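You operate a simulated robot arm through the tools that you are given. There is no shell and no other tool. Be economical: measure what you need, move in short steps, check, and stop when the job is done.

The job below is to be done with a simulated robot arm. You get a single attempt, and the scene is never put back.

TASK
Scoop cocoa and oats into the mixing bowl.
Fine: small scoops of cocoa: 1; one big scoop of oats; full scoops; lay them back and close both canisters.

It is judged by the outcome, as a careful person would: the job done as asked, and still so three seconds after it is handed in. It fails if anything else is knocked over, pushed out of place, dropped, spilled or broken.

THE ROBOT
A 6-joint arm with a two-finger parallel gripper, fixed in place. Base frame: the origin is at the foot of the arm, x ahead of it, y to its left, z up; the work surface is at about z = 750. Readings come in mm, degrees, newtons and seconds.
With the tool pointing down near the work surface it reaches from about 360 to 820 mm from the base axis. Its first joint turns from -166.0 to 166.0 degrees. Payload 3.91 kg.
Tool frame: the origin (TCP) lies between the finger pads and is the grasp point; the fingertips stand 30 mm ahead of it; z points along the fingers, y is the line along which they close. The gripper opens to 110 mm. The fingers are 20 mm wide and 10 mm thick; the gripper's body (48 by 112 mm) begins 55 mm behind the TCP.
Orientation is told as [roll, pitch, yaw] about the base's x, y, z axes, in that order, counted from this pose: with the fingers straight down and closing along the base's y, the tool's x points along the base's -x, its y along +y and its z along -z.

THE INTERFACE
- The arm moves only by the tool drive_tool. Its argument "increments" is a list of rows, each a list of 3 entries, a list of its own where there are three numbers: the shift along the tool's x, y, z in units of 500 mm (1.0 is 500 mm), then the turn, a rotation vector about the tool's x, y, z in units of 120 degrees (1.0 is 120 degrees), then the opening, from 0 (shut) to 1 (fully open). In form: [[[x, y, z], [ax, ay, az], claw], ...]. A call has 1 to 12 rows; each row is the pose to reach, as a shift and turn from the pose commanded when the call began, along the tool's axes at that moment. A call with a number of a shift or a turn outside -1 to 1 is refused whole. Rows are played at 5 a second. More than 50 mm and 8.6 degrees between two rows, or a gripper value outside its range, and nothing of the call is played. A pose out of reach is approached as far as the arm can. The call stops where the force on the tool passes 40 N (or 10 N more than at its start, if that is more) or the arm is blocked; 0.2 s more then pass. Each finger travels about 45 mm/s and halts on what it meets, pressing with about 41 N; the grip force reading is that of the motor and also rises with nothing between the fingers. The clock runs only during rows and for 0.2 s after the last one: add rows that repeat a pose to give the fingers time. It gives the time, the measured TCP pose, the force on the tool (base axes), the opening and the grip force at its end, in the units of the frame above (readings bear some noise), with the torque about the TCP (base axes, N m) and any sound that the robot's microphone picked up.
- Cameras (640 x 400 px; columns grow to the right, rows downward): "scene" is fixed at [400.3, 500.4, 1480.9]; the picture's right is [-0.28, 0.96, 0.00], its down [0.67, 0.19, -0.72] and it looks along [-0.69, -0.20, -0.70] (base axes); focal length 214 px, centre (320, 200). "wrist" rides on the gripper at [77, 7, -114] in the tool frame; the picture's right is [-0.09, 1.00, 0.00], its down [-0.80, -0.07, -0.59] and it looks along [-0.59, -0.05, 0.80] (tool axes); focal length 270 px, centre (320, 200). There is no depth. A picture from a camera that has moved, and an enlarged one, comes with that camera's place and axes in the base frame and with its lens.
- snapshot(camera): a new picture of that camera. The clock stands still meanwhile.
- move_column(by): slides the trunk up (or, below 0, down) by that many mm; the arm rides with it, the base frame stays. It gives what a move gives, with no picture.
- enlarge(camera, box): a new picture of the part [left, top, right, bottom] of that camera's present view, enlarged. The clock stands still meanwhile.
- close_job(): hands the job in; it is judged then, once.

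Work in short steps. Places have to be worked out from the pictures, the camera data and where the tool is seen: move nearer, look again, correct. Check each grasp and each placing, and mend what went wrong. You have 120 turns and 76 pictures in all, those below and enlarged ones among them. Open the gripper and draw the arm clear of the work before you hand the job in, unless the task says otherwise; then end with one line.

The tools are called after "Emit:" by a JSON object that holds its "method" and its "body". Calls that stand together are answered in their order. drive_tool: Moves the arm, as the interface text tells. Its arguments: {"type":"object","properties":{"increments":{"type":"array","items":{"type":"array"}}},"required":["increments"]} The other tools are called the same way: move_column (by) slides the trunk up or down; snapshot (camera) takes a picture; enlarge (camera, box) takes an enlarged picture of a part of a camera's view; close_job () hands the job in.

At the start:

```text
clock: 0.0
tool_pos: [143.0, 487.3, 1307.8]
orientation: [0.0, 0.1, 0.0]
ft_force: [1.2, 0.4, -0.4]
moment: [0.01, 0.02, 0.02]
width: 110.0
gripper_force: 0.1
trunk travel left (down, up): [-500.0, 110.0]
```

scene: 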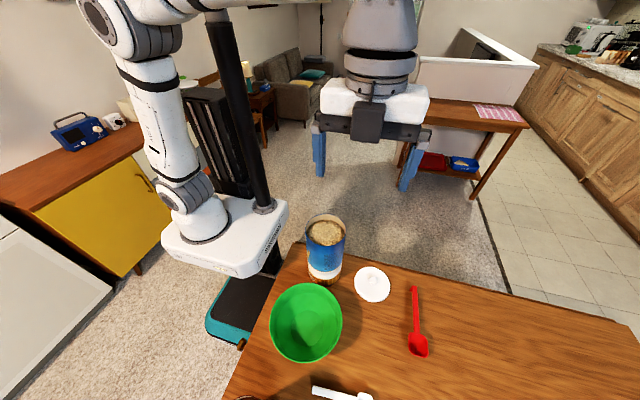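
wrist: 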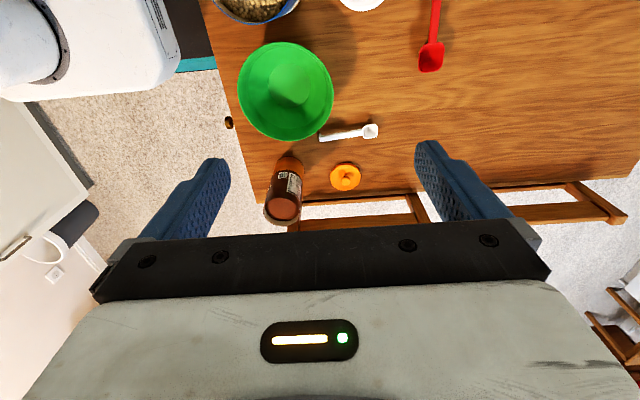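

The canisters are both open. From the pictures I judge oats at about (30,410), bowl (215,400), cocoa (425,380), red scoop along x at y≈725 and white spoon along y at x≈355. I'll enlarge both views to check.

Emit:
{"method": "enlarge", "body": {"camera": "scene", "box": [220, 200, 460, 400]}}

Emit:
{"method": "enlarge", "body": {"camera": "wrist", "box": [200, 0, 480, 240]}}

```text
2.00 times, centred on (340, 300) of scene
camera zoom: at [400.3, 500.4, 1480.9], right [-0.28, 0.96, 0.0], down [0.67, 0.19, -0.72], along [-0.69, -0.2, -0.7], focal length 429 px, centre (280, 0)
```

zoom: 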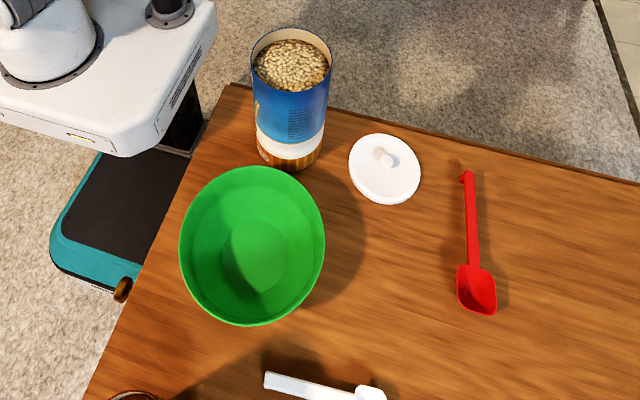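

```text
1.67 times, centred on (340, 120) of wrist
camera zoom: at [65.9, 492.9, 1420.9], right [0.09, 1.0, 0.0], down [0.8, -0.07, 0.59], along [0.59, -0.05, -0.8], focal length 450 px, centre (287, 333)
```

zoom: 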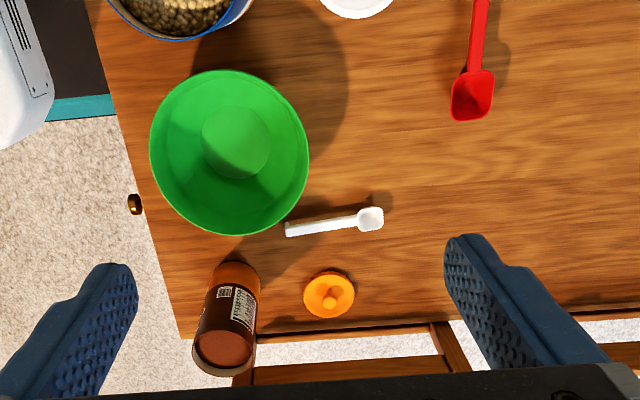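

The scoop's handle runs along x near y≈720. I'll move above it and look from nearer.

Emit:
{"method": "drive_tool", "body": {"increments": [[[0.018, 0.052, 0.068], [0, 0, 0], 1], [[0.037, 0.104, 0.137], [0, 0, 0], 1], [[0.055, 0.157, 0.205], [0, 0, 0], 1], [[0.074, 0.209, 0.274], [0, 0, 0], 1], [[0.092, 0.261, 0.342], [0, 0, 0], 1], [[0.111, 0.313, 0.411], [0, 0, 0], 1], [[0.129, 0.366, 0.479], [0, 0, 0], 1], [[0.148, 0.418, 0.548], [0, 0, 0], 1], [[0.166, 0.47, 0.616], [0, 0, 0], 1]]}}

Emit:
{"method": "snapshot", "body": {"camera": "wrist"}}

Emit:
{"method": "snapshot", "body": {"camera": "scene"}}

```text
clock: 2.0
tool_pos: [60.0, 723.4, 998.3]
orientation: [0.0, 0.0, 0.0]
ft_force: [0.5, -0.2, 0.6]
moment: [-0.03, -0.03, -0.02]
width: 109.8
gripper_force: 0.0
trunk travel left (down, up): [-500.0, 110.0]
```

```text
71 pictures are left
camera wrist: at [-16.7, 729.1, 1111.9], right [0.09, 1.0, 0.0], down [0.8, -0.07, 0.59], along [0.59, -0.05, -0.8], focal length 270 px, centre (320, 200)
```

wrist: 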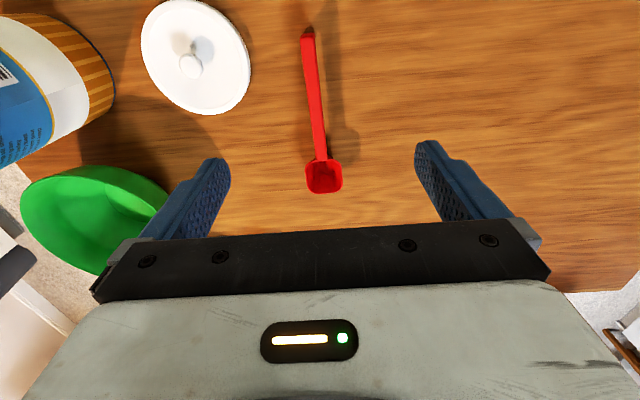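

```text
70 pictures are left
```

scene: 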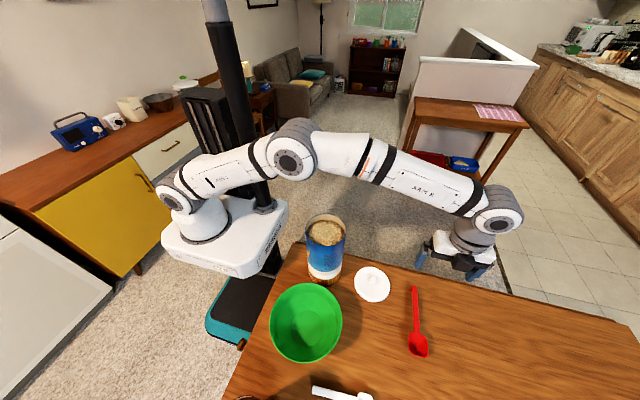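

The scoop is at y≈715, x from 9 to 205. I'll zoom to judge the handle's height and form.

Emit:
{"method": "enlarge", "body": {"camera": "wrist", "box": [270, 20, 380, 210]}}

Emit:
{"method": "enlarge", "body": {"camera": "scene", "box": [350, 260, 470, 370]}}

```text
2.11 times, centred on (325, 115) of wrist
camera zoom: at [-16.7, 729.1, 1111.9], right [0.09, 1.0, 0.0], down [0.8, -0.07, 0.59], along [0.59, -0.05, -0.8], focal length 569 px, centre (310, 379)
```

zoom: 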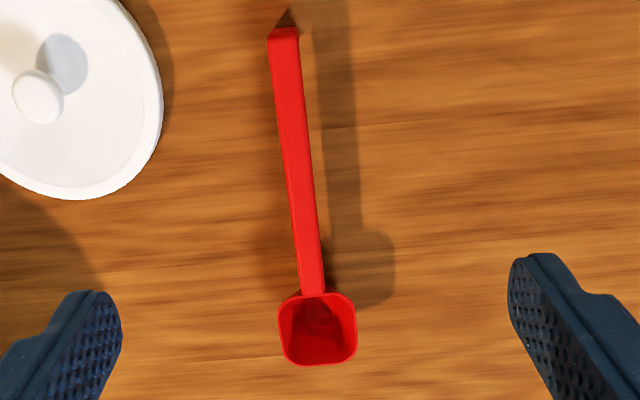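

```text
3.64 times, centred on (410, 315) of scene
camera zoom: at [400.3, 500.4, 1480.9], right [-0.28, 0.96, 0.0], down [0.67, 0.19, -0.72], along [-0.69, -0.2, -0.7], focal length 780 px, centre (-7, -218)
```

zoom: 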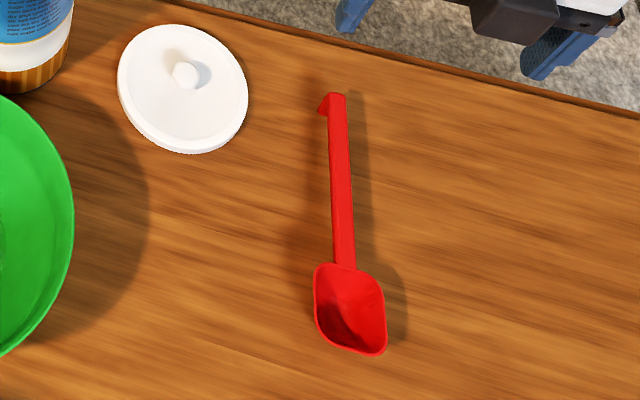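

The handle is bridged at z≈775 with a foot at its end. I'll descend over it at x≈35, half open.

Emit:
{"method": "drive_tool", "body": {"increments": [[[0.01, -0.003, 0.08], [0, 0, 0], 0.45], [[0.02, -0.007, 0.16], [0, 0, 0], 0.45], [[0.03, -0.01, 0.24], [0, 0, 0], 0.45], [[0.04, -0.014, 0.32], [0, 0, 0], 0.45], [[0.05, -0.017, 0.38], [0, 0, 0], 0.45], [[0.05, -0.017, 0.427], [0, 0, 0], 0.45]]}}

Emit:
{"method": "snapshot", "body": {"camera": "wrist"}}

```text
clock: 3.4
tool_pos: [34.9, 714.1, 785.3]
orientation: [0.1, 0.0, 0.0]
ft_force: [0.5, 0.0, 0.5]
moment: [0.01, -0.02, -0.01]
width: 49.6
gripper_force: 0.1
trunk travel left (down, up): [-500.0, 110.0]
```

```text
67 pictures are left
camera wrist: at [-41.9, 719.1, 899.1], right [0.09, 1.0, 0.0], down [0.8, -0.07, 0.59], along [0.59, -0.05, -0.8], focal length 270 px, centre (320, 200)
```

wrist: 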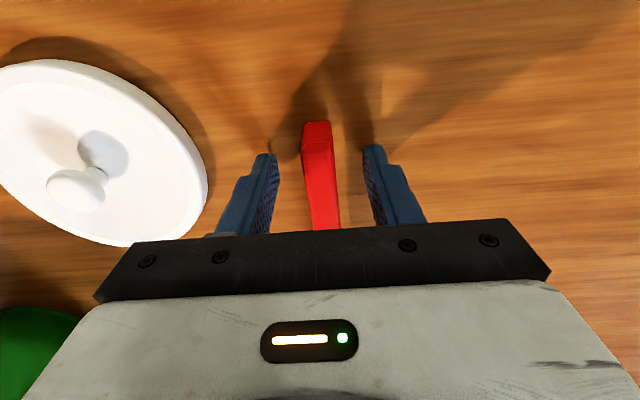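

The handle lies between the fingers; I'll close on it.

Emit:
{"method": "drive_tool", "body": {"increments": [[[0, 0, 0], [0, 0, 0], 0.2], [[0, 0, 0], [0, 0, 0], 0.0], [[0, 0, 0], [0, 0, 0], 0.0], [[0, 0, 0], [0, 0, 0], 0.0], [[0, 0, 0], [0, 0, 0], 0.0]]}}

Emit:
{"method": "snapshot", "body": {"camera": "wrist"}}

```text
clock: 4.6
tool_pos: [35.0, 713.7, 785.5]
orientation: [0.0, 0.0, 0.1]
ft_force: [-0.5, 0.3, 0.3]
moment: [0.02, 0.04, -0.02]
width: 15.0
gripper_force: 41.0
trunk travel left (down, up): [-500.0, 110.0]
```

```text
66 pictures are left
camera wrist: at [-41.8, 719.1, 899.6], right [0.09, 1.0, 0.0], down [0.8, -0.07, 0.59], along [0.59, -0.05, -0.8], focal length 270 px, centre (320, 200)
```

wrist: 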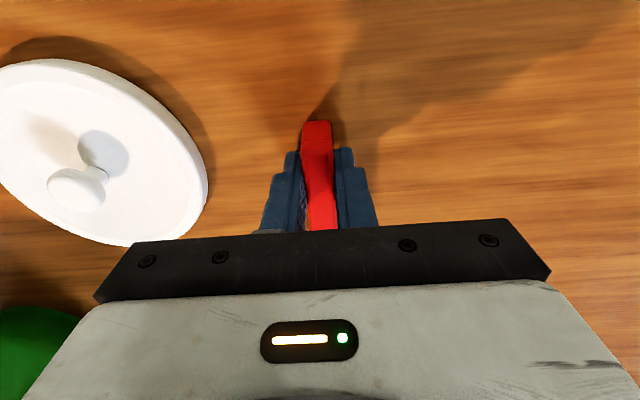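

Gripped at 15 mm. Now I'll lift the scoop well above the canister rim (about z 1005).

Emit:
{"method": "drive_tool", "body": {"increments": [[[0, 0, -0.04], [0, 0, 0], 0], [[0, 0, -0.12], [0, 0, 0], 0], [[0, 0, -0.21], [0, 0, 0], 0], [[0, 0, -0.3], [0, 0, 0], 0], [[0, 0, -0.39], [0, 0, 0], 0], [[0, 0, -0.48], [0, 0, 0], 0], [[0, 0, -0.57], [0, 0, 0], 0], [[0, 0, -0.66], [0, 0, 0], 0]]}}

Emit:
{"method": "drive_tool", "body": {"increments": [[[0, 0, 0], [0, 0, 0.0625], 0], [[0, 0, 0], [0, 0, 0.125], 0], [[0, 0, 0], [0, 0, 0.1875], 0], [[0, 0, 0], [0, 0, 0.25], 0], [[0, 0, 0], [0, 0, 0.3125], 0], [[0, 0, 0], [0, 0, 0.375], 0], [[0, 0, 0], [0, 0, 0.4375], 0], [[0, 0, 0], [0, 0, 0.5], 0], [[0, 0, 0], [0, 0, 0.5625], 0], [[0, 0, 0], [0, 0, 0.625], 0], [[0, 0, 0], [0, 0, 0.6875], 0], [[0, 0, 0], [0, 0, 0.75], 0]]}}

Emit:
{"method": "snapshot", "body": {"camera": "wrist"}}

Emit:
{"method": "snapshot", "body": {"camera": "scene"}}

```text
clock: 6.4
tool_pos: [35.1, 714.3, 1116.2]
orientation: [-0.1, 0.0, 0.0]
ft_force: [0.0, -0.1, -0.1]
moment: [-0.01, 0.01, 0.03]
width: 0.0
gripper_force: 37.9
trunk travel left (down, up): [-500.0, 110.0]
```

```text
clock: 9.0
tool_pos: [47.5, 714.1, 1114.4]
orientation: [-0.3, 0.1, -81.6]
ft_force: [-0.3, 0.1, 0.7]
moment: [0.02, 0.01, -0.04]
width: 0.3
gripper_force: 37.8
out of reach, approached as far as the arm can: row 11, 12
trunk travel left (down, up): [-500.0, 110.0]
```

```text
65 pictures are left
camera wrist: at [44.2, 790.1, 1229.1], right [1.0, 0.06, 0.0], down [0.05, -0.8, 0.59], along [0.03, -0.59, -0.8], focal length 270 px, centre (320, 200)
```

wrist: 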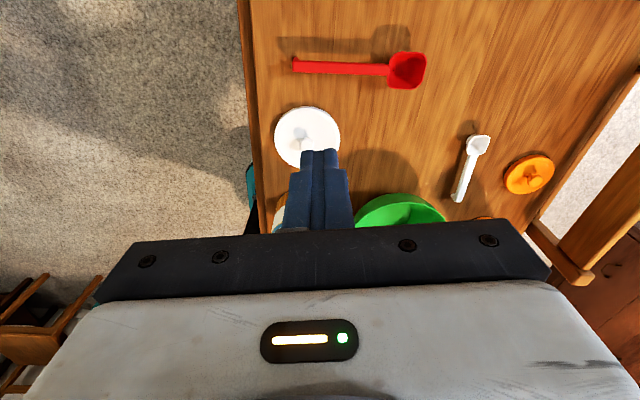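

```text
64 pictures are left
```

scene: 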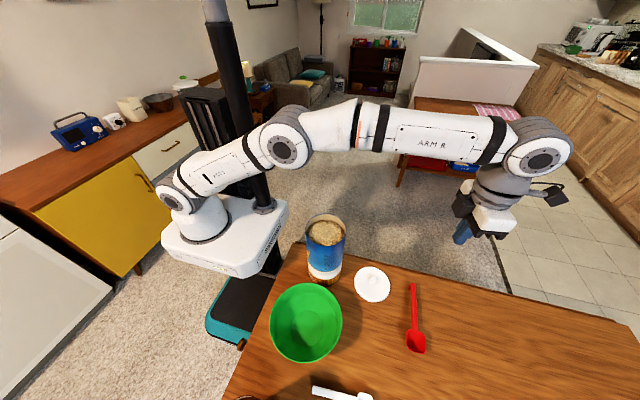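

The fingers slipped off: the scoop is still on the table, about where it was. I'll zoom in to judge the handle's height better.

Emit:
{"method": "enlarge", "body": {"camera": "wrist", "box": [270, 20, 450, 130]}}

Emit:
{"method": "enlarge", "body": {"camera": "scene", "box": [370, 270, 460, 370]}}

```text
3.56 times, centred on (360, 75) of wrist
camera zoom: at [44.2, 790.1, 1229.1], right [1.0, 0.06, 0.0], down [0.05, -0.8, 0.59], along [0.03, -0.59, -0.8], focal length 961 px, centre (178, 644)
```

zoom: 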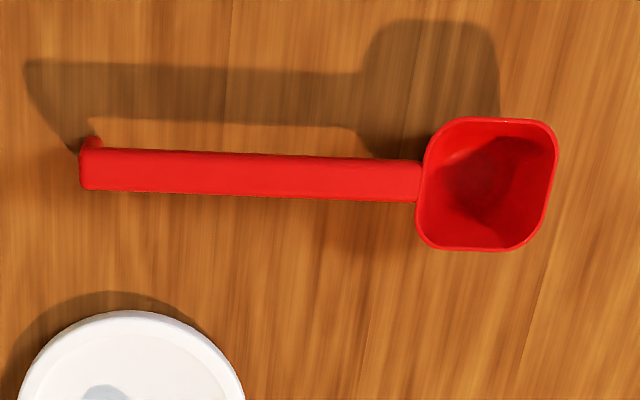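

```text
4.00 times, centred on (415, 320) of scene
camera zoom: at [400.3, 500.4, 1480.9], right [-0.28, 0.96, 0.0], down [0.67, 0.19, -0.72], along [-0.69, -0.2, -0.7], focal length 858 px, centre (-60, -280)
```

zoom: 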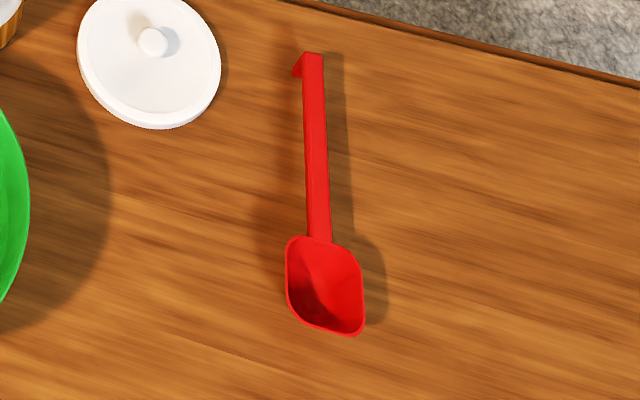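

The handle top lies near z≈780, the scoop now turned about 2.5°. I'll turn back and come down, then regrip nearer the middle and lift slowly.

Emit:
{"method": "drive_tool", "body": {"increments": [[[0, 0, 0.02], [0, 0, -0.064], 0.1], [[0, 0, 0.05], [0, 0, -0.128], 0.2], [[0, 0, 0.08], [0, 0, -0.193], 0.4], [[0, 0, 0.11], [0, 0, -0.257], 0.45], [[0, 0, 0.14], [0, 0, -0.321], 0.45], [[0, 0, 0.17], [0, 0, -0.385], 0.45], [[0, 0, 0.2], [0, 0, -0.45], 0.45], [[0, 0, 0.23], [0, 0, -0.514], 0.45], [[0, 0, 0.26], [0, 0, -0.578], 0.45], [[0, 0, 0.29], [0, 0, -0.642], 0.45], [[0, 0, 0.32], [0, 0, -0.707], 0.45], [[0, 0, 0.34], [0, 0, -0.771], 0.45]]}}

```text
clock: 11.6
tool_pos: [47.1, 712.6, 944.8]
orientation: [0.0, 0.3, 11.0]
ft_force: [1.1, -0.5, -0.5]
moment: [-0.04, 0.01, 0.0]
width: 49.7
gripper_force: 0.1
trunk travel left (down, up): [-500.0, 110.0]
```

Yaw reads 11°, so I correct to 2.5° and descend to x≈60 on the handle.

Emit:
{"method": "drive_tool", "body": {"increments": [[[-0.008, -0.003, 0.07], [0, 0, 0.035], 0.45], [[-0.016, -0.006, 0.15], [0, 0, 0.071], 0.45], [[-0.0245, -0.009, 0.23], [0, 0, 0.071], 0.45], [[-0.0245, -0.009, 0.28], [0, 0, 0.071], 0.45], [[-0.0245, -0.009, 0.3236], [0, 0, 0.071], 0.45]]}}

Emit:
{"method": "snapshot", "body": {"camera": "wrist"}}

```text
clock: 12.8
tool_pos: [59.9, 711.8, 782.5]
orientation: [0.1, 0.3, 2.3]
ft_force: [0.3, -0.6, -0.5]
moment: [0.02, -0.02, -0.01]
width: 49.8
gripper_force: 0.1
trunk travel left (down, up): [-500.0, 110.0]
```

```text
61 pictures are left
camera wrist: at [-16.9, 714.4, 897.2], right [0.05, 1.0, 0.0], down [0.81, -0.04, 0.59], along [0.59, -0.03, -0.81], focal length 270 px, centre (320, 200)
```

wrist: 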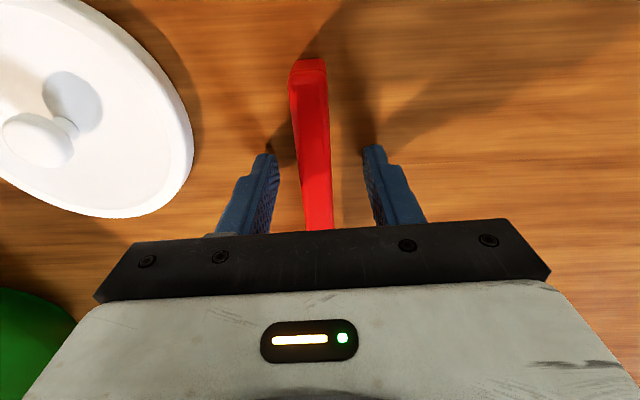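

Well centred; close and lift just 5 mm slowly as a test.

Emit:
{"method": "drive_tool", "body": {"increments": [[[0, 0, 0], [0, 0, 0], 0.2], [[0, 0, 0], [0, 0, 0], 0.0], [[0, 0, 0], [0, 0, 0], 0.0], [[0, 0, 0], [0, 0, 0], 0.0], [[0, 0, 0], [0, 0, 0], 0.0], [[0, 0, -0.002], [0, 0, 0], 0.0], [[0, 0, -0.005], [0, 0, 0], 0.0], [[0, 0, -0.01], [0, 0, 0], 0.0]]}}

Emit:
{"method": "snapshot", "body": {"camera": "wrist"}}

```text
clock: 14.6
tool_pos: [59.9, 710.5, 788.5]
orientation: [0.0, 0.3, 2.5]
ft_force: [0.3, -0.1, -1.4]
moment: [0.0, 0.07, 0.04]
width: 14.9
gripper_force: 40.7
trunk travel left (down, up): [-500.0, 110.0]
```

```text
60 pictures are left
camera wrist: at [-17.2, 714.5, 902.9], right [0.05, 1.0, 0.0], down [0.81, -0.04, 0.59], along [0.59, -0.03, -0.81], focal length 270 px, centre (320, 200)
```

wrist: 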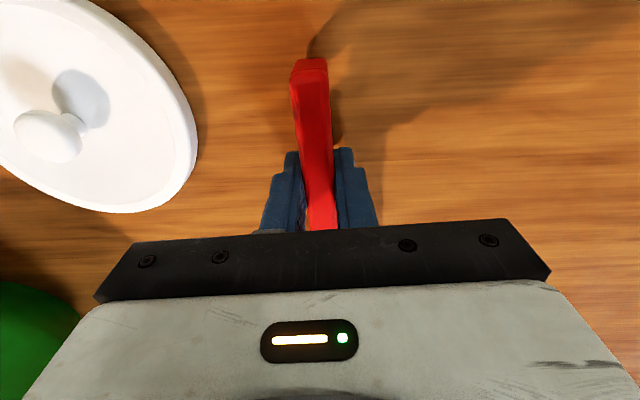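

Weight is felt (−1.4 N, 0.07 N m) and width holds 14.9. I'll lift further gently.

Emit:
{"method": "drive_tool", "body": {"increments": [[[0, 0, -0.006], [0, 0, 0], 0.0], [[0, 0, -0.014], [0, 0, 0], 0.0], [[0, 0, -0.024], [0, 0, 0], 0.0], [[0, 0, -0.036], [0, 0, 0], 0.0], [[0, 0, -0.05], [0, 0, 0], 0.0], [[0, 0, -0.066], [0, 0, 0], 0.0], [[0, 0, -0.083], [0, 0, 0], 0.0], [[0, 0, -0.1], [0, 0, 0], 0.0]]}}

Emit:
{"method": "snapshot", "body": {"camera": "wrist"}}

Emit:
{"method": "snapshot", "body": {"camera": "scene"}}

```text
clock: 16.4
tool_pos: [59.9, 711.4, 838.3]
orientation: [0.0, 0.3, 2.4]
ft_force: [0.3, 0.5, -0.7]
moment: [0.03, 0.01, -0.01]
width: 14.9
gripper_force: 41.1
trunk travel left (down, up): [-500.0, 110.0]
```

```text
59 pictures are left
camera wrist: at [-16.8, 714.5, 953.0], right [0.05, 1.0, 0.0], down [0.81, -0.04, 0.59], along [0.59, -0.03, -0.81], focal length 270 px, centre (320, 200)
```

wrist: 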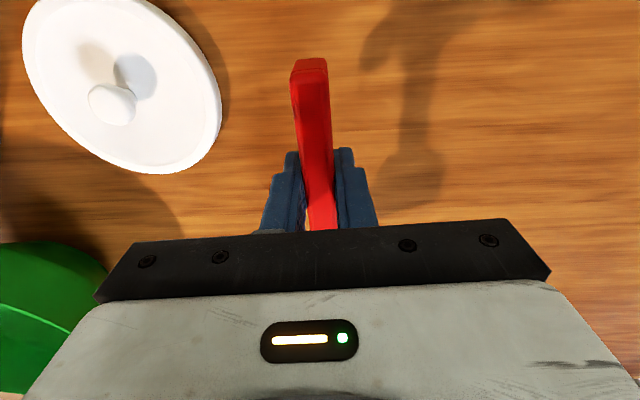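

```text
58 pictures are left
```

scene: 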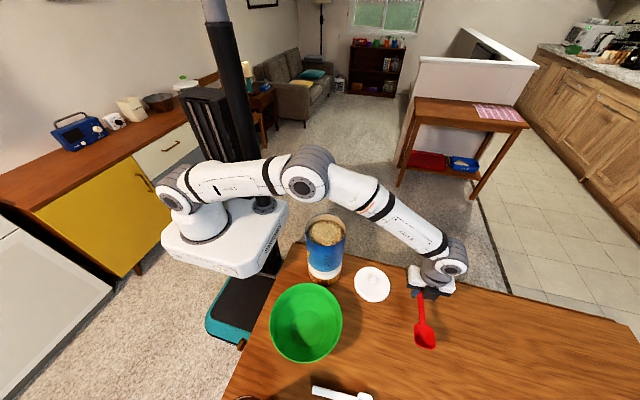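

Held level and steady. Now I'll bring it inward and up to (42,600,1130), turning so the scoop points toward −y (fingers outward side).

Emit:
{"method": "drive_tool", "body": {"increments": [[[0.001, -0.007, -0.02], [0, 0, 0.023], 0], [[0.0045, -0.022, -0.058], [0, 0, 0.077], 0], [[0.0086, -0.042, -0.111], [0, 0, 0.146], 0], [[0.0126, -0.062, -0.164], [0, 0, 0.216], 0], [[0.0167, -0.081, -0.216], [0, 0, 0.285], 0], [[0.0207, -0.101, -0.269], [0, 0, 0.354], 0], [[0.0248, -0.121, -0.321], [0, 0, 0.424], 0], [[0.0288, -0.141, -0.374], [0, 0, 0.493], 0], [[0.0329, -0.161, -0.426], [0, 0, 0.562], 0], [[0.0369, -0.18, -0.479], [0, 0, 0.631], 0], [[0.041, -0.2, -0.532], [0, 0, 0.701], 0], [[0.045, -0.22, -0.584], [0, 0, 0.77], 0]]}}

Emit:
{"method": "snapshot", "body": {"camera": "scene"}}

Emit:
{"method": "snapshot", "body": {"camera": "wrist"}}

```text
clock: 19.0
tool_pos: [97.5, 592.8, 1126.3]
orientation: [-2.2, 0.4, -87.3]
ft_force: [0.6, -1.2, -0.2]
moment: [0.05, 0.06, -0.01]
width: 15.3
gripper_force: 41.0
out of reach, approached as far as the arm can: row 12
trunk travel left (down, up): [-500.0, 110.0]
```

```text
57 pictures are left
```

scene: 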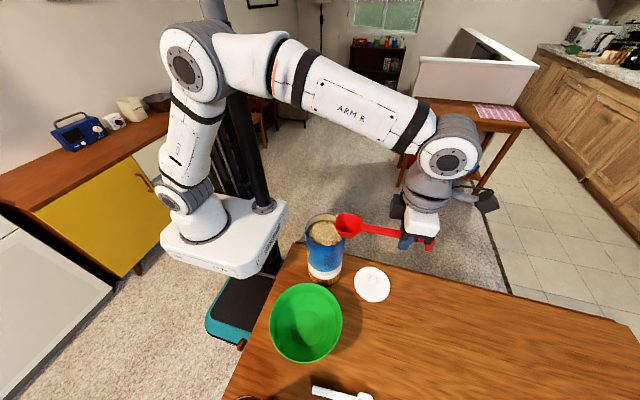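

```text
56 pictures are left
camera wrist: at [105.2, 669.4, 1241.4], right [1.0, -0.04, -0.04], down [-0.01, -0.81, 0.59], along [-0.06, -0.59, -0.81], focal length 270 px, centre (320, 200)
```

wrist: 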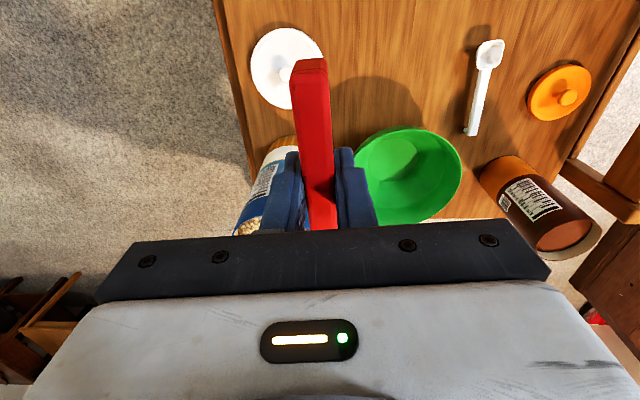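

The last joint is near its limit for pointing fully inward, so I'll use a yaw near −50° instead. First I'll measure the oats canister by zooming.

Emit:
{"method": "enlarge", "body": {"camera": "scene", "box": [270, 200, 390, 300]}}

```text
4.00 times, centred on (330, 250) of scene
camera zoom: at [400.3, 500.4, 1480.9], right [-0.28, 0.96, 0.0], down [0.67, 0.19, -0.72], along [-0.69, -0.2, -0.7], focal length 858 px, centre (280, 0)
```

zoom: 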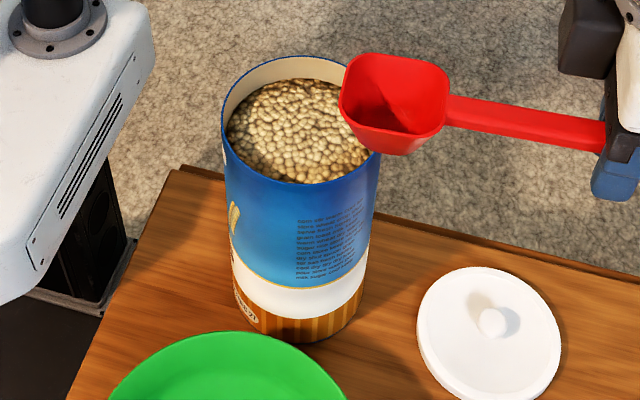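

Canister centre ≈(28,410), radius 56, rim z≈987, oats ≈20 mm below the rim. I'll move to a pre-dip pose 100 mm behind it with yaw −50°.

Emit:
{"method": "drive_tool", "body": {"increments": [[[-0.01, -0.014, -0.0], [-0.001, 0, -0.016], 0], [[-0.03, -0.042, -0.001], [-0.003, 0, -0.047], 0], [[-0.052, -0.072, -0.002], [-0.005, 0, -0.081], 0], [[-0.076, -0.105, -0.003], [-0.007, 0, -0.118], 0], [[-0.1, -0.138, -0.004], [-0.009, 0, -0.155], 0], [[-0.124, -0.172, -0.005], [-0.011, 0, -0.193], 0], [[-0.148, -0.205, -0.006], [-0.013, 0, -0.23], 0], [[-0.17, -0.235, -0.007], [-0.015, 0, -0.264], 0], [[-0.19, -0.263, -0.008], [-0.017, 0, -0.295], 0], [[-0.2, -0.277, -0.008], [-0.018, 0, -0.311], 0]]}}

Emit:
{"method": "snapshot", "body": {"camera": "scene"}}

```text
clock: 21.2
tool_pos: [-39.4, 489.1, 1134.8]
orientation: [0.6, 0.8, -49.7]
ft_force: [-0.5, -0.1, -1.3]
moment: [0.02, 0.01, 0.02]
width: 15.2
gripper_force: 40.9
trunk travel left (down, up): [-500.0, 110.0]
```

```text
54 pictures are left
```

scene: 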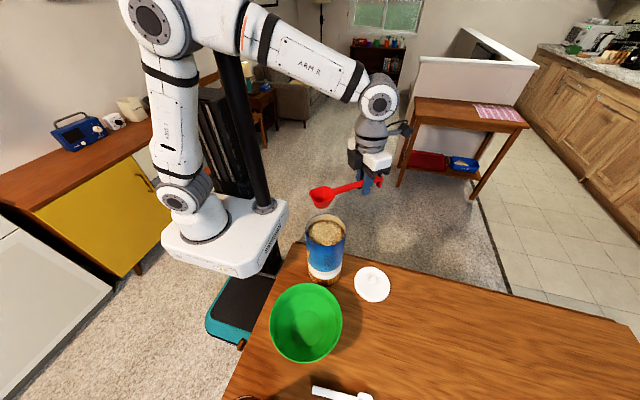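

Now I'll tilt the scoop 45° nose-down above the canister.

Emit:
{"method": "drive_tool", "body": {"increments": [[[-0.01, 0, 0.002], [0, 0.05, 0], 0], [[-0.024, 0, 0.004], [0, 0.11, 0], 0], [[-0.036, 0, 0.006], [0, 0.175, 0], 0], [[-0.048, 0, 0.008], [0, 0.24, 0], 0], [[-0.06, 0.001, 0.01], [0, 0.305, 0], 0], [[-0.07, 0.001, 0.01], [0, 0.368, 0], 0]]}}

Emit:
{"method": "enlarge", "body": {"camera": "scene", "box": [250, 120, 430, 300]}}

```text
clock: 22.6
tool_pos: [-13.6, 463.3, 1129.5]
orientation: [0.8, 44.9, -49.3]
ft_force: [0.0, 0.1, -1.3]
moment: [0.0, -0.02, -0.02]
width: 15.0
gripper_force: 40.9
trunk travel left (down, up): [-500.0, 110.0]
```

```text
2.22 times, centred on (340, 210) of scene
camera zoom: at [400.3, 500.4, 1480.9], right [-0.28, 0.96, 0.0], down [0.67, 0.19, -0.72], along [-0.69, -0.2, -0.7], focal length 477 px, centre (276, 178)
```

zoom: 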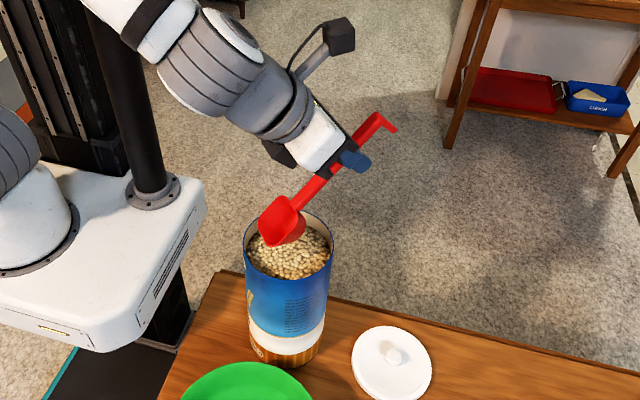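

Tilt is fine and the tip sits over the centre. I'll plunge straight down to TCP z≈1021 slowly, watching force.

Emit:
{"method": "drive_tool", "body": {"increments": [[[-0.021, -0.003, 0.021], [0, 0, 0], 0], [[-0.049, -0.006, 0.05], [0, 0, 0], 0], [[-0.064, -0.006, 0.064], [0, 0, 0], 0], [[-0.078, -0.006, 0.078], [0, 0, 0], 0], [[-0.089, -0.006, 0.089], [0, 0, 0], 0], [[-0.1, -0.006, 0.1], [0, 0, 0], 0], [[-0.111, -0.006, 0.111], [0, 0, 0], 0], [[-0.122, -0.006, 0.122], [0, 0, 0], 0], [[-0.132, -0.006, 0.132], [0, 0, 0], 0], [[-0.142, -0.006, 0.142], [0, 0, 0], 0], [[-0.1525, -0.006, 0.153], [0, 0, 0], 0]]}}

Emit:
{"method": "enlarge", "body": {"camera": "scene", "box": [250, 120, 430, 300]}}

```text
clock: 25.0
tool_pos: [-15.9, 461.6, 1021.2]
orientation: [0.8, 44.9, -49.4]
ft_force: [0.6, -0.5, -0.6]
moment: [0.04, 0.01, -0.01]
width: 15.3
gripper_force: 41.2
trunk travel left (down, up): [-500.0, 110.0]
```

```text
2.22 times, centred on (340, 210) of scene
camera zoom: at [400.3, 500.4, 1480.9], right [-0.28, 0.96, 0.0], down [0.67, 0.19, -0.72], along [-0.69, -0.2, -0.7], focal length 477 px, centre (276, 178)
```

zoom: 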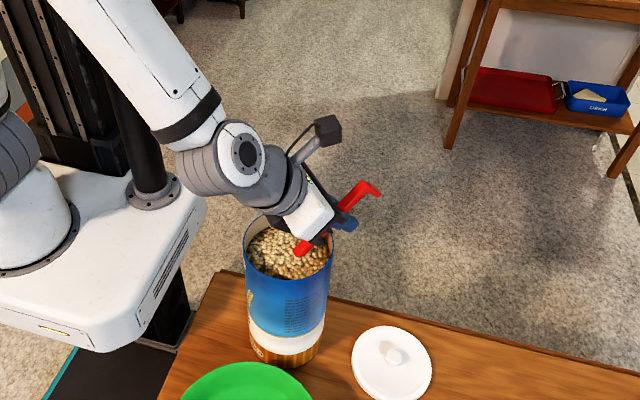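

No resistance, and the bowl is buried. I'll level it through the oats and lift out in one sweep.

Emit:
{"method": "drive_tool", "body": {"increments": [[[0.0085, 0, 0.0085], [0, -0.055, 0], 0], [[0.017, 0, 0.017], [0, -0.11, 0], 0], [[0.0255, 0, 0.0255], [0, -0.167, 0], 0], [[0.04, 0, 0.024], [0, -0.225, 0], 0], [[0.0538, 0, 0.0226], [0, -0.29, 0], 0], [[0.083, 0, -0.004], [0, -0.335, 0], 0], [[0.119, 0, -0.04], [0, -0.374, 0], 0], [[0.153, 0, -0.074], [0, -0.374, 0], 0], [[0.184, 0, -0.099], [0, -0.374, 0], 0]]}}

Emit:
{"method": "enlarge", "body": {"camera": "scene", "box": [250, 120, 430, 300]}}

```text
clock: 27.0
tool_pos: [-36.7, 483.4, 1121.4]
orientation: [0.5, 0.1, -49.9]
ft_force: [0.6, -0.6, -0.7]
moment: [0.08, 0.02, 0.01]
width: 15.1
gripper_force: 41.0
trunk travel left (down, up): [-500.0, 110.0]
```

```text
2.22 times, centred on (340, 210) of scene
camera zoom: at [400.3, 500.4, 1480.9], right [-0.28, 0.96, 0.0], down [0.67, 0.19, -0.72], along [-0.69, -0.2, -0.7], focal length 477 px, centre (276, 178)
```

zoom: 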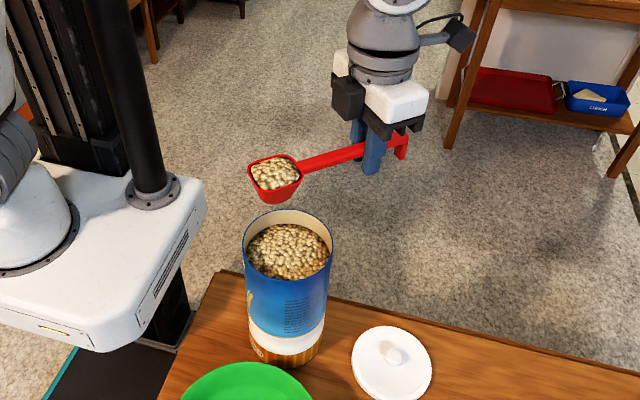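

A full, even scoop of oats. I'll carry it level toward the mixing bowl (centre ≈(220,404), rim ≈z 800), turning to yaw −70°.

Emit:
{"method": "drive_tool", "body": {"increments": [[[-0.007, 0.011, 0], [0, 0, 0.005], 0], [[-0.02, 0.034, 0], [0, 0, 0.015], 0], [[-0.04, 0.067, 0], [0, 0, 0.03], 0], [[-0.063, 0.105, 0], [0, 0, 0.047], 0], [[-0.087, 0.145, 0], [0, 0, 0.065], 0], [[-0.111, 0.185, 0], [0, 0, 0.083], 0], [[-0.135, 0.225, 0], [0, 0, 0.1], 0], [[-0.159, 0.265, 0], [0, 0, 0.118], 0], [[-0.182, 0.303, 0], [0, 0, 0.135], 0], [[-0.203, 0.338, 0], [0, 0, 0.151], 0], [[-0.218, 0.363, 0], [0, 0, 0.162], 0], [[-0.225, 0.375, 0], [0, 0, 0.1675], 0]]}}

Emit:
{"method": "snapshot", "body": {"camera": "scene"}}

```text
clock: 29.6
tool_pos: [179.4, 517.9, 1123.5]
orientation: [0.4, 0.3, -69.9]
ft_force: [-0.7, 0.4, -1.0]
moment: [0.04, 0.05, 0.0]
width: 15.1
gripper_force: 41.7
trunk travel left (down, up): [-500.0, 110.0]
```

```text
50 pictures are left
```

scene: 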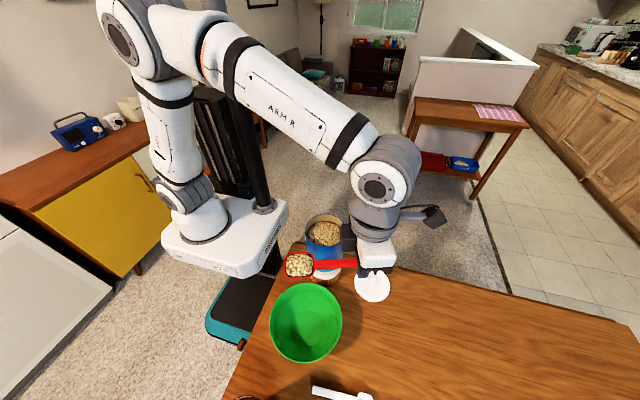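

Scoop still full and level. Lower straight down to TCP z≈900.

Emit:
{"method": "drive_tool", "body": {"increments": [[[0, 0, 0.01], [0, 0, 0], 0], [[0, 0, 0.035], [0, 0, 0], 0], [[0, 0, 0.08], [0, 0, 0], 0], [[0, 0, 0.13], [0, 0, 0], 0], [[0, 0, 0.18], [0, 0, 0], 0], [[0, 0, 0.23], [0, 0, 0], 0], [[0, 0, 0.28], [0, 0, 0], 0], [[0, 0, 0.33], [0, 0, 0], 0], [[0, 0, 0.38], [0, 0, 0], 0], [[0, 0, 0.42], [0, 0, 0], 0], [[0, 0, 0.44], [0, 0, 0], 0], [[0, 0, 0.447], [0, 0, 0], 0]]}}

Emit:
{"method": "enlarge", "body": {"camera": "scene", "box": [230, 220, 430, 390]}}

```text
clock: 32.2
tool_pos: [180.4, 520.0, 899.0]
orientation: [0.5, 0.4, -70.0]
ft_force: [-1.3, 0.5, -0.7]
moment: [0.02, -0.04, 0.0]
width: 15.3
gripper_force: 41.5
trunk travel left (down, up): [-500.0, 110.0]
```

```text
2.35 times, centred on (330, 305) of scene
camera zoom: at [400.3, 500.4, 1480.9], right [-0.28, 0.96, 0.0], down [0.67, 0.19, -0.72], along [-0.69, -0.2, -0.7], focal length 505 px, centre (296, -47)
```

zoom: 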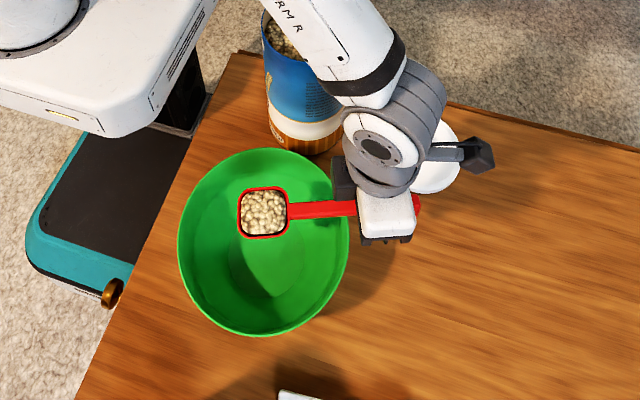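

The mouth is over the bowl centre. I'll tilt progressively to 60° while keeping the mouth over the centre, watching reach.

Emit:
{"method": "drive_tool", "body": {"increments": [[[-0.0028, 0, -0.0236], [0, 0.0625, 0], 0], [[-0.0098, 0, -0.0464], [0, 0.125, 0], 0], [[-0.0208, 0, -0.068], [0, 0.1875, 0], 0], [[-0.0354, 0, -0.088], [0, 0.25, 0], 0], [[-0.0536, 0, -0.106], [0, 0.3125, 0], 0], [[-0.0752, 0, -0.1214], [0, 0.375, 0], 0], [[-0.0994, 0, -0.1356], [0, 0.4375, 0], 0], [[-0.1262, 0, -0.144], [0, 0.5, 0], 0]]}}

Emit:
{"method": "enlarge", "body": {"camera": "scene", "box": [230, 200, 430, 390]}}

```text
clock: 34.0
tool_pos: [202.1, 461.1, 971.3]
orientation: [1.1, 60.4, -69.1]
ft_force: [0.2, -0.1, -0.6]
moment: [0.01, 0.03, 0.02]
width: 14.9
gripper_force: 40.9
trunk travel left (down, up): [-500.0, 110.0]
```

```text
2.11 times, centred on (330, 295) of scene
camera zoom: at [400.3, 500.4, 1480.9], right [-0.28, 0.96, 0.0], down [0.67, 0.19, -0.72], along [-0.69, -0.2, -0.7], focal length 452 px, centre (299, 0)
```

zoom: 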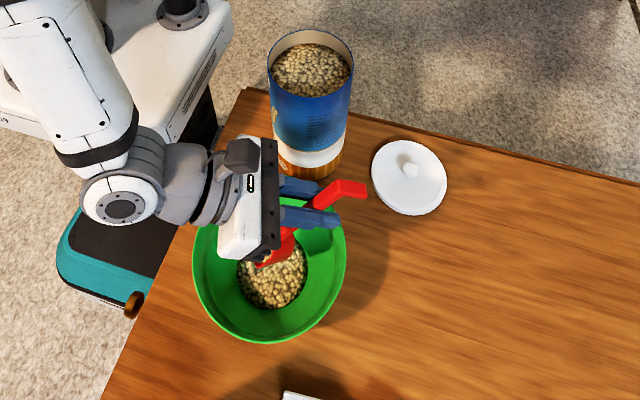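

Oats poured into the bowl. I'll tilt on to 90° to be sure the scoop empties.

Emit:
{"method": "drive_tool", "body": {"increments": [[[-0.013, 0, -0.028], [0, 0.0625, 0], 0], [[-0.026, 0, -0.055], [0, 0.125, 0], 0], [[-0.039, 0, -0.083], [0, 0.1875, 0], 0], [[-0.052, 0, -0.111], [0, 0.25, 0], 0], [[-0.052, 0, -0.111], [0, 0.25, 0], 0]]}}

Emit:
{"method": "enlarge", "body": {"camera": "scene", "box": [230, 200, 430, 390]}}

```text
clock: 35.2
tool_pos: [222.0, 402.9, 975.6]
orientation: [126.7, 89.3, 56.6]
ft_force: [-0.5, 0.1, -0.6]
moment: [0.01, 0.02, 0.02]
width: 15.3
gripper_force: 41.4
trunk travel left (down, up): [-500.0, 110.0]
```

```text
2.11 times, centred on (330, 295) of scene
camera zoom: at [400.3, 500.4, 1480.9], right [-0.28, 0.96, 0.0], down [0.67, 0.19, -0.72], along [-0.69, -0.2, -0.7], focal length 452 px, centre (299, 0)
```

zoom: 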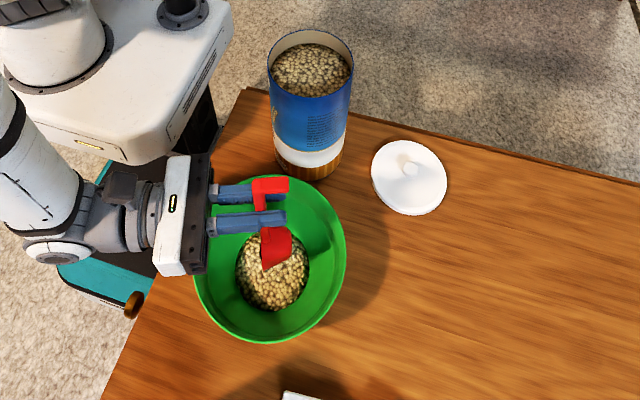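

Emptied. Now I'll level out, backing off to (180,520,1000).

Emit:
{"method": "drive_tool", "body": {"increments": [[[0.01, 0, 0.01], [0, -0.05, 0], 0], [[0.02, 0, 0.03], [0, -0.11, 0], 0], [[0.03, 0, 0.05], [0, -0.175, 0], 0], [[0.04, 0, 0.075], [0, -0.24, 0], 0], [[0.048, 0, 0.1], [0, -0.305, 0], 0], [[0.048, 0, 0.125], [0, -0.37, 0], 0], [[0.048, 0, 0.15], [0, -0.435, 0], 0], [[0.048, 0, 0.175], [0, -0.5, 0], 0], [[0.048, 0, 0.2], [0, -0.565, 0], 0], [[0.048, 0, 0.22], [0, -0.63, 0], 0], [[0.048, 0, 0.24], [0, -0.695, 0], 0], [[0.048, 0, 0.248], [0, -0.75, 0], 0]]}}

Emit:
{"method": "enlarge", "body": {"camera": "scene", "box": [230, 200, 430, 390]}}

```text
clock: 37.8
tool_pos: [179.7, 520.6, 1000.1]
orientation: [0.6, 0.1, -70.1]
ft_force: [0.0, 0.5, -0.6]
moment: [0.03, 0.02, -0.03]
width: 14.8
gripper_force: 41.0
trunk travel left (down, up): [-500.0, 110.0]
```

```text
2.11 times, centred on (330, 295) of scene
camera zoom: at [400.3, 500.4, 1480.9], right [-0.28, 0.96, 0.0], down [0.67, 0.19, -0.72], along [-0.69, -0.2, -0.7], focal length 452 px, centre (299, 0)
```

zoom: 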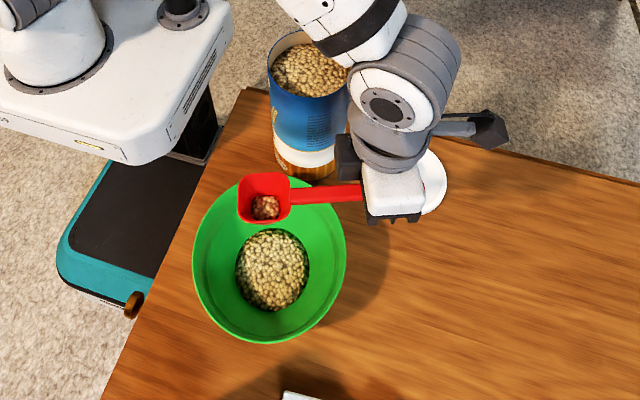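

A small residue stays in the scoop, so I'll tilt again and go past 90°.

Emit:
{"method": "drive_tool", "body": {"increments": [[[-0.008, 0, 0], [0, 0.055, 0], 0], [[-0.028, 0, 0], [0, 0.12, 0], 0], [[-0.048, 0, 0], [0, 0.185, 0], 0], [[-0.073, 0, 0], [0, 0.25, 0], 0], [[-0.098, 0, 0], [0, 0.315, 0], 0], [[-0.123, 0, 0], [0, 0.38, 0], 0], [[-0.148, 0, 0], [0, 0.445, 0], 0], [[-0.173, 0, 0], [0, 0.51, 0], 0], [[-0.2, 0, 0.01], [0, 0.575, 0], 0], [[-0.218, 0, 0.02], [0, 0.64, 0], 0], [[-0.238, 0, 0.03], [0, 0.7, 0], 0], [[-0.248, 0, 0.04], [0, 0.75, 0], 0]]}}

Emit:
{"method": "drive_tool", "body": {"increments": [[[0, 0, -0.02], [0, 0.06, 0], 0], [[0, 0, -0.04], [0, 0.12, 0], 0], [[0, 0, -0.06], [0, 0.18, 0], 0], [[0, 0, -0.08], [0, 0.24, 0], 0], [[0, 0, -0.1], [0, 0.3, 0], 0], [[0, 0, -0.1], [0, 0.3, 0], 0]]}}

Emit:
{"method": "enlarge", "body": {"camera": "scene", "box": [230, 200, 430, 390]}}

```text
clock: 40.4
tool_pos: [223.9, 404.0, 979.8]
orientation: [128.2, 89.4, 58.2]
ft_force: [-0.1, 0.1, -1.0]
moment: [-0.01, -0.01, -0.03]
width: 15.0
gripper_force: 41.3
trunk travel left (down, up): [-500.0, 110.0]
```

```text
clock: 41.8
tool_pos: [234.0, 375.5, 979.7]
orientation: [178.6, 68.1, 108.7]
ft_force: [-0.4, -1.2, -0.5]
moment: [-0.03, 0.04, -0.02]
width: 15.2
gripper_force: 41.2
out of reach, approached as far as the arm can: row 4, 5, 6
trunk travel left (down, up): [-500.0, 110.0]
```

```text
2.11 times, centred on (330, 295) of scene
camera zoom: at [400.3, 500.4, 1480.9], right [-0.28, 0.96, 0.0], down [0.67, 0.19, -0.72], along [-0.69, -0.2, -0.7], focal length 452 px, centre (299, 0)
```

zoom: 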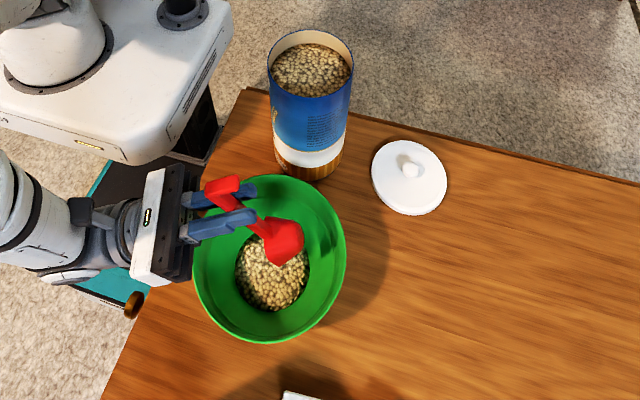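

Reached about 112°. Now return to level in two calls and check it's empty.

Emit:
{"method": "drive_tool", "body": {"increments": [[[-0.003, 0, 0.012], [0, -0.04, 0], 0], [[-0.008, 0, 0.03], [0, -0.1, 0], 0], [[-0.013, 0, 0.05], [0, -0.165, 0], 0], [[-0.018, 0, 0.07], [0, -0.23, 0], 0], [[-0.023, 0, 0.09], [0, -0.295, 0], 0], [[-0.029, 0, 0.11], [0, -0.36, 0], 0], [[-0.034, 0, 0.13], [0, -0.425, 0], 0], [[-0.039, 0, 0.15], [0, -0.49, 0], 0], [[-0.044, 0, 0.17], [0, -0.555, 0], 0], [[-0.049, 0, 0.19], [0, -0.62, 0], 0], [[-0.055, 0, 0.21], [0, -0.685, 0], 0], [[-0.06, 0, 0.23], [0, -0.75, 0], 0]]}}

Emit:
{"method": "drive_tool", "body": {"increments": [[[0.01, 0, 0], [0, -0.06, 0], 0], [[0.03, 0, 0], [0, -0.12, 0], 0], [[0.05, 0, 0], [0, -0.18, 0], 0]]}}

Emit:
{"method": "enlarge", "body": {"camera": "scene", "box": [230, 200, 430, 390]}}

```text
clock: 44.4
tool_pos: [192.8, 485.8, 994.9]
orientation: [0.5, 21.7, -69.8]
ft_force: [0.2, 0.0, -0.6]
moment: [0.02, 0.02, 0.01]
width: 15.4
gripper_force: 41.1
trunk travel left (down, up): [-500.0, 110.0]
```

```text
clock: 45.2
tool_pos: [184.6, 506.3, 1003.9]
orientation: [0.6, 0.0, -70.1]
ft_force: [0.1, 0.5, 0.4]
moment: [0.02, 0.03, -0.02]
width: 14.8
gripper_force: 40.9
trunk travel left (down, up): [-500.0, 110.0]
```

```text
2.11 times, centred on (330, 295) of scene
camera zoom: at [400.3, 500.4, 1480.9], right [-0.28, 0.96, 0.0], down [0.67, 0.19, -0.72], along [-0.69, -0.2, -0.7], focal length 452 px, centre (299, 0)
```

zoom: 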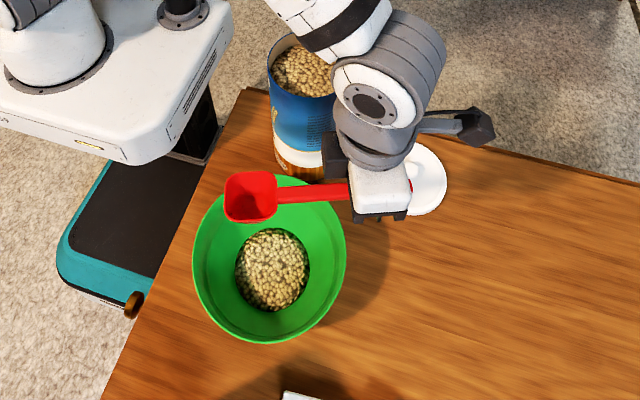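

The scoop is empty and the bowl holds the oats. Now I'll take the red scoop back over its spot (TCP (65,715), yaw 0).

Emit:
{"method": "drive_tool", "body": {"increments": [[[0.014, -0.002, 0.006], [0, 0, -0.018], 0], [[0.043, -0.007, 0.018], [0, 0, -0.053], 0], [[0.085, -0.015, 0.036], [0, 0, -0.105], 0], [[0.13, -0.023, 0.055], [0, 0, -0.16], 0], [[0.178, -0.031, 0.075], [0, 0, -0.219], 0], [[0.226, -0.039, 0.095], [0, 0, -0.278], 0], [[0.274, -0.048, 0.115], [0, 0, -0.338], 0], [[0.322, -0.056, 0.135], [0, 0, -0.397], 0], [[0.37, -0.065, 0.156], [0, 0, -0.456], 0], [[0.418, -0.073, 0.177], [0, 0, -0.515], 0], [[0.455, -0.08, 0.192], [0, 0, -0.561], 0], [[0.474, -0.083, 0.2], [0, 0, -0.584], 0]]}}

Emit:
{"method": "snapshot", "body": {"camera": "scene"}}

```text
clock: 47.8
tool_pos: [63.2, 716.7, 905.9]
orientation: [0.3, -0.5, 0.2]
ft_force: [-0.4, 0.0, -0.3]
moment: [-0.04, 0.05, -0.01]
width: 15.2
gripper_force: 40.8
trunk travel left (down, up): [-500.0, 110.0]
```

```text
43 pictures are left
```

scene: 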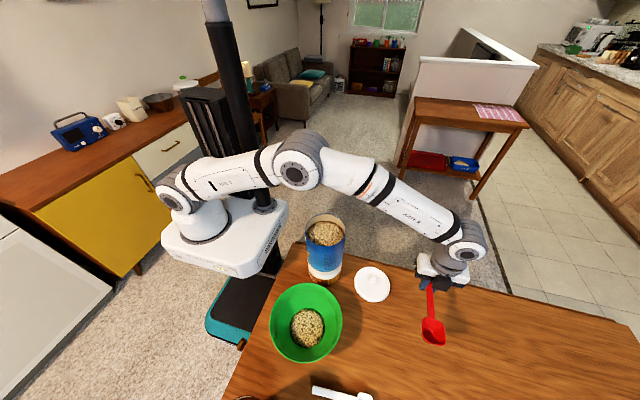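

Lower it to the table slowly (TCP to about 784), then release.

Emit:
{"method": "drive_tool", "body": {"increments": [[[-0.004, -0.003, 0.03], [0, 0.004, 0], 0], [[-0.004, -0.003, 0.08], [0, 0.004, 0], 0], [[-0.004, -0.003, 0.13], [0, 0.004, 0], 0], [[-0.004, -0.003, 0.18], [0, 0.004, 0], 0], [[-0.004, -0.003, 0.215], [0, 0.004, 0], 0], [[-0.004, -0.003, 0.232], [0, 0.004, 0], 0], [[-0.004, -0.003, 0.24], [0, 0.004, 0], 0], [[-0.004, -0.003, 0.244], [0, 0.004, 0], 0]]}}

Emit:
{"method": "snapshot", "body": {"camera": "wrist"}}

```text
clock: 49.6
tool_pos: [67.3, 715.3, 786.4]
orientation: [0.6, 0.1, 0.1]
ft_force: [1.5, -1.5, 17.6]
moment: [-0.21, -0.2, -0.05]
width: 15.1
gripper_force: 41.3
trunk travel left (down, up): [-500.0, 110.0]
```

```text
42 pictures are left
camera wrist: at [-9.5, 719.9, 900.4], right [0.09, 1.0, 0.01], down [0.8, -0.08, 0.59], along [0.59, -0.04, -0.8], focal length 270 px, centre (320, 200)
```

wrist: 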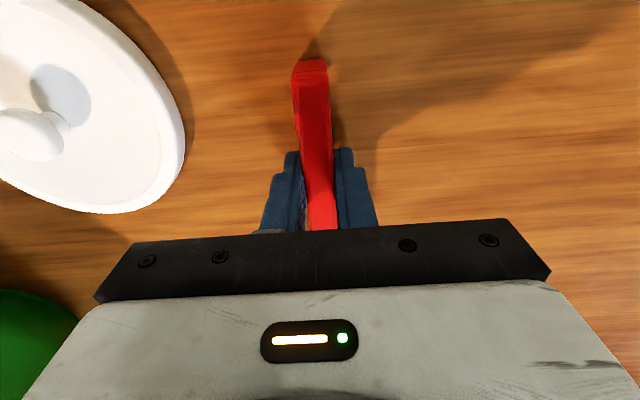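

Table contact felt (17.6 N). Ease up a hair and open, then rise.

Emit:
{"method": "drive_tool", "body": {"increments": [[[0, 0, -0.004], [0, 0, 0], 0], [[0, 0, -0.004], [0, 0, 0], 0.2], [[0, 0, -0.004], [0, 0, 0], 0.45], [[0, 0, -0.004], [0, 0, 0], 0.45], [[0, 0, -0.004], [0, 0, 0], 0.45], [[0, 0, -0.05], [0, 0, 0], 0.45], [[0, 0, -0.13], [0, 0, 0], 0.45], [[0, 0, -0.22], [0, 0, 0], 0.45], [[0, 0, -0.31], [0, 0, 0], 0.45], [[0, 0, -0.4], [0, 0, 0], 0.45]]}}

Emit:
{"method": "snapshot", "body": {"camera": "wrist"}}

```text
clock: 51.8
tool_pos: [69.2, 714.0, 983.5]
orientation: [0.3, -0.1, 0.1]
ft_force: [-0.3, -1.0, -0.2]
moment: [-0.03, -0.01, 0.0]
width: 49.3
gripper_force: 0.1
trunk travel left (down, up): [-500.0, 110.0]
```

```text
41 pictures are left
camera wrist: at [-8.3, 718.7, 1097.0], right [0.09, 1.0, 0.0], down [0.8, -0.07, 0.59], along [0.59, -0.05, -0.8], focal length 270 px, centre (320, 200)
```

wrist: 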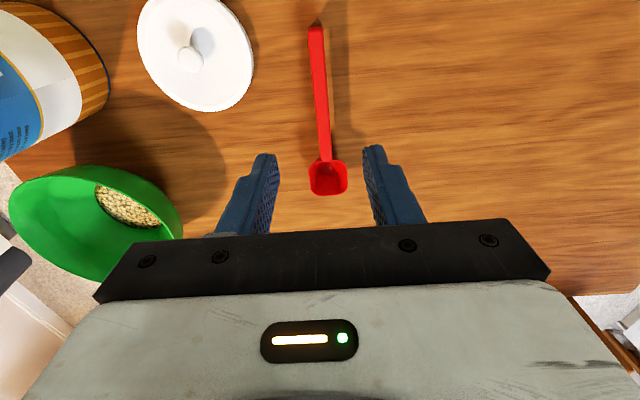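

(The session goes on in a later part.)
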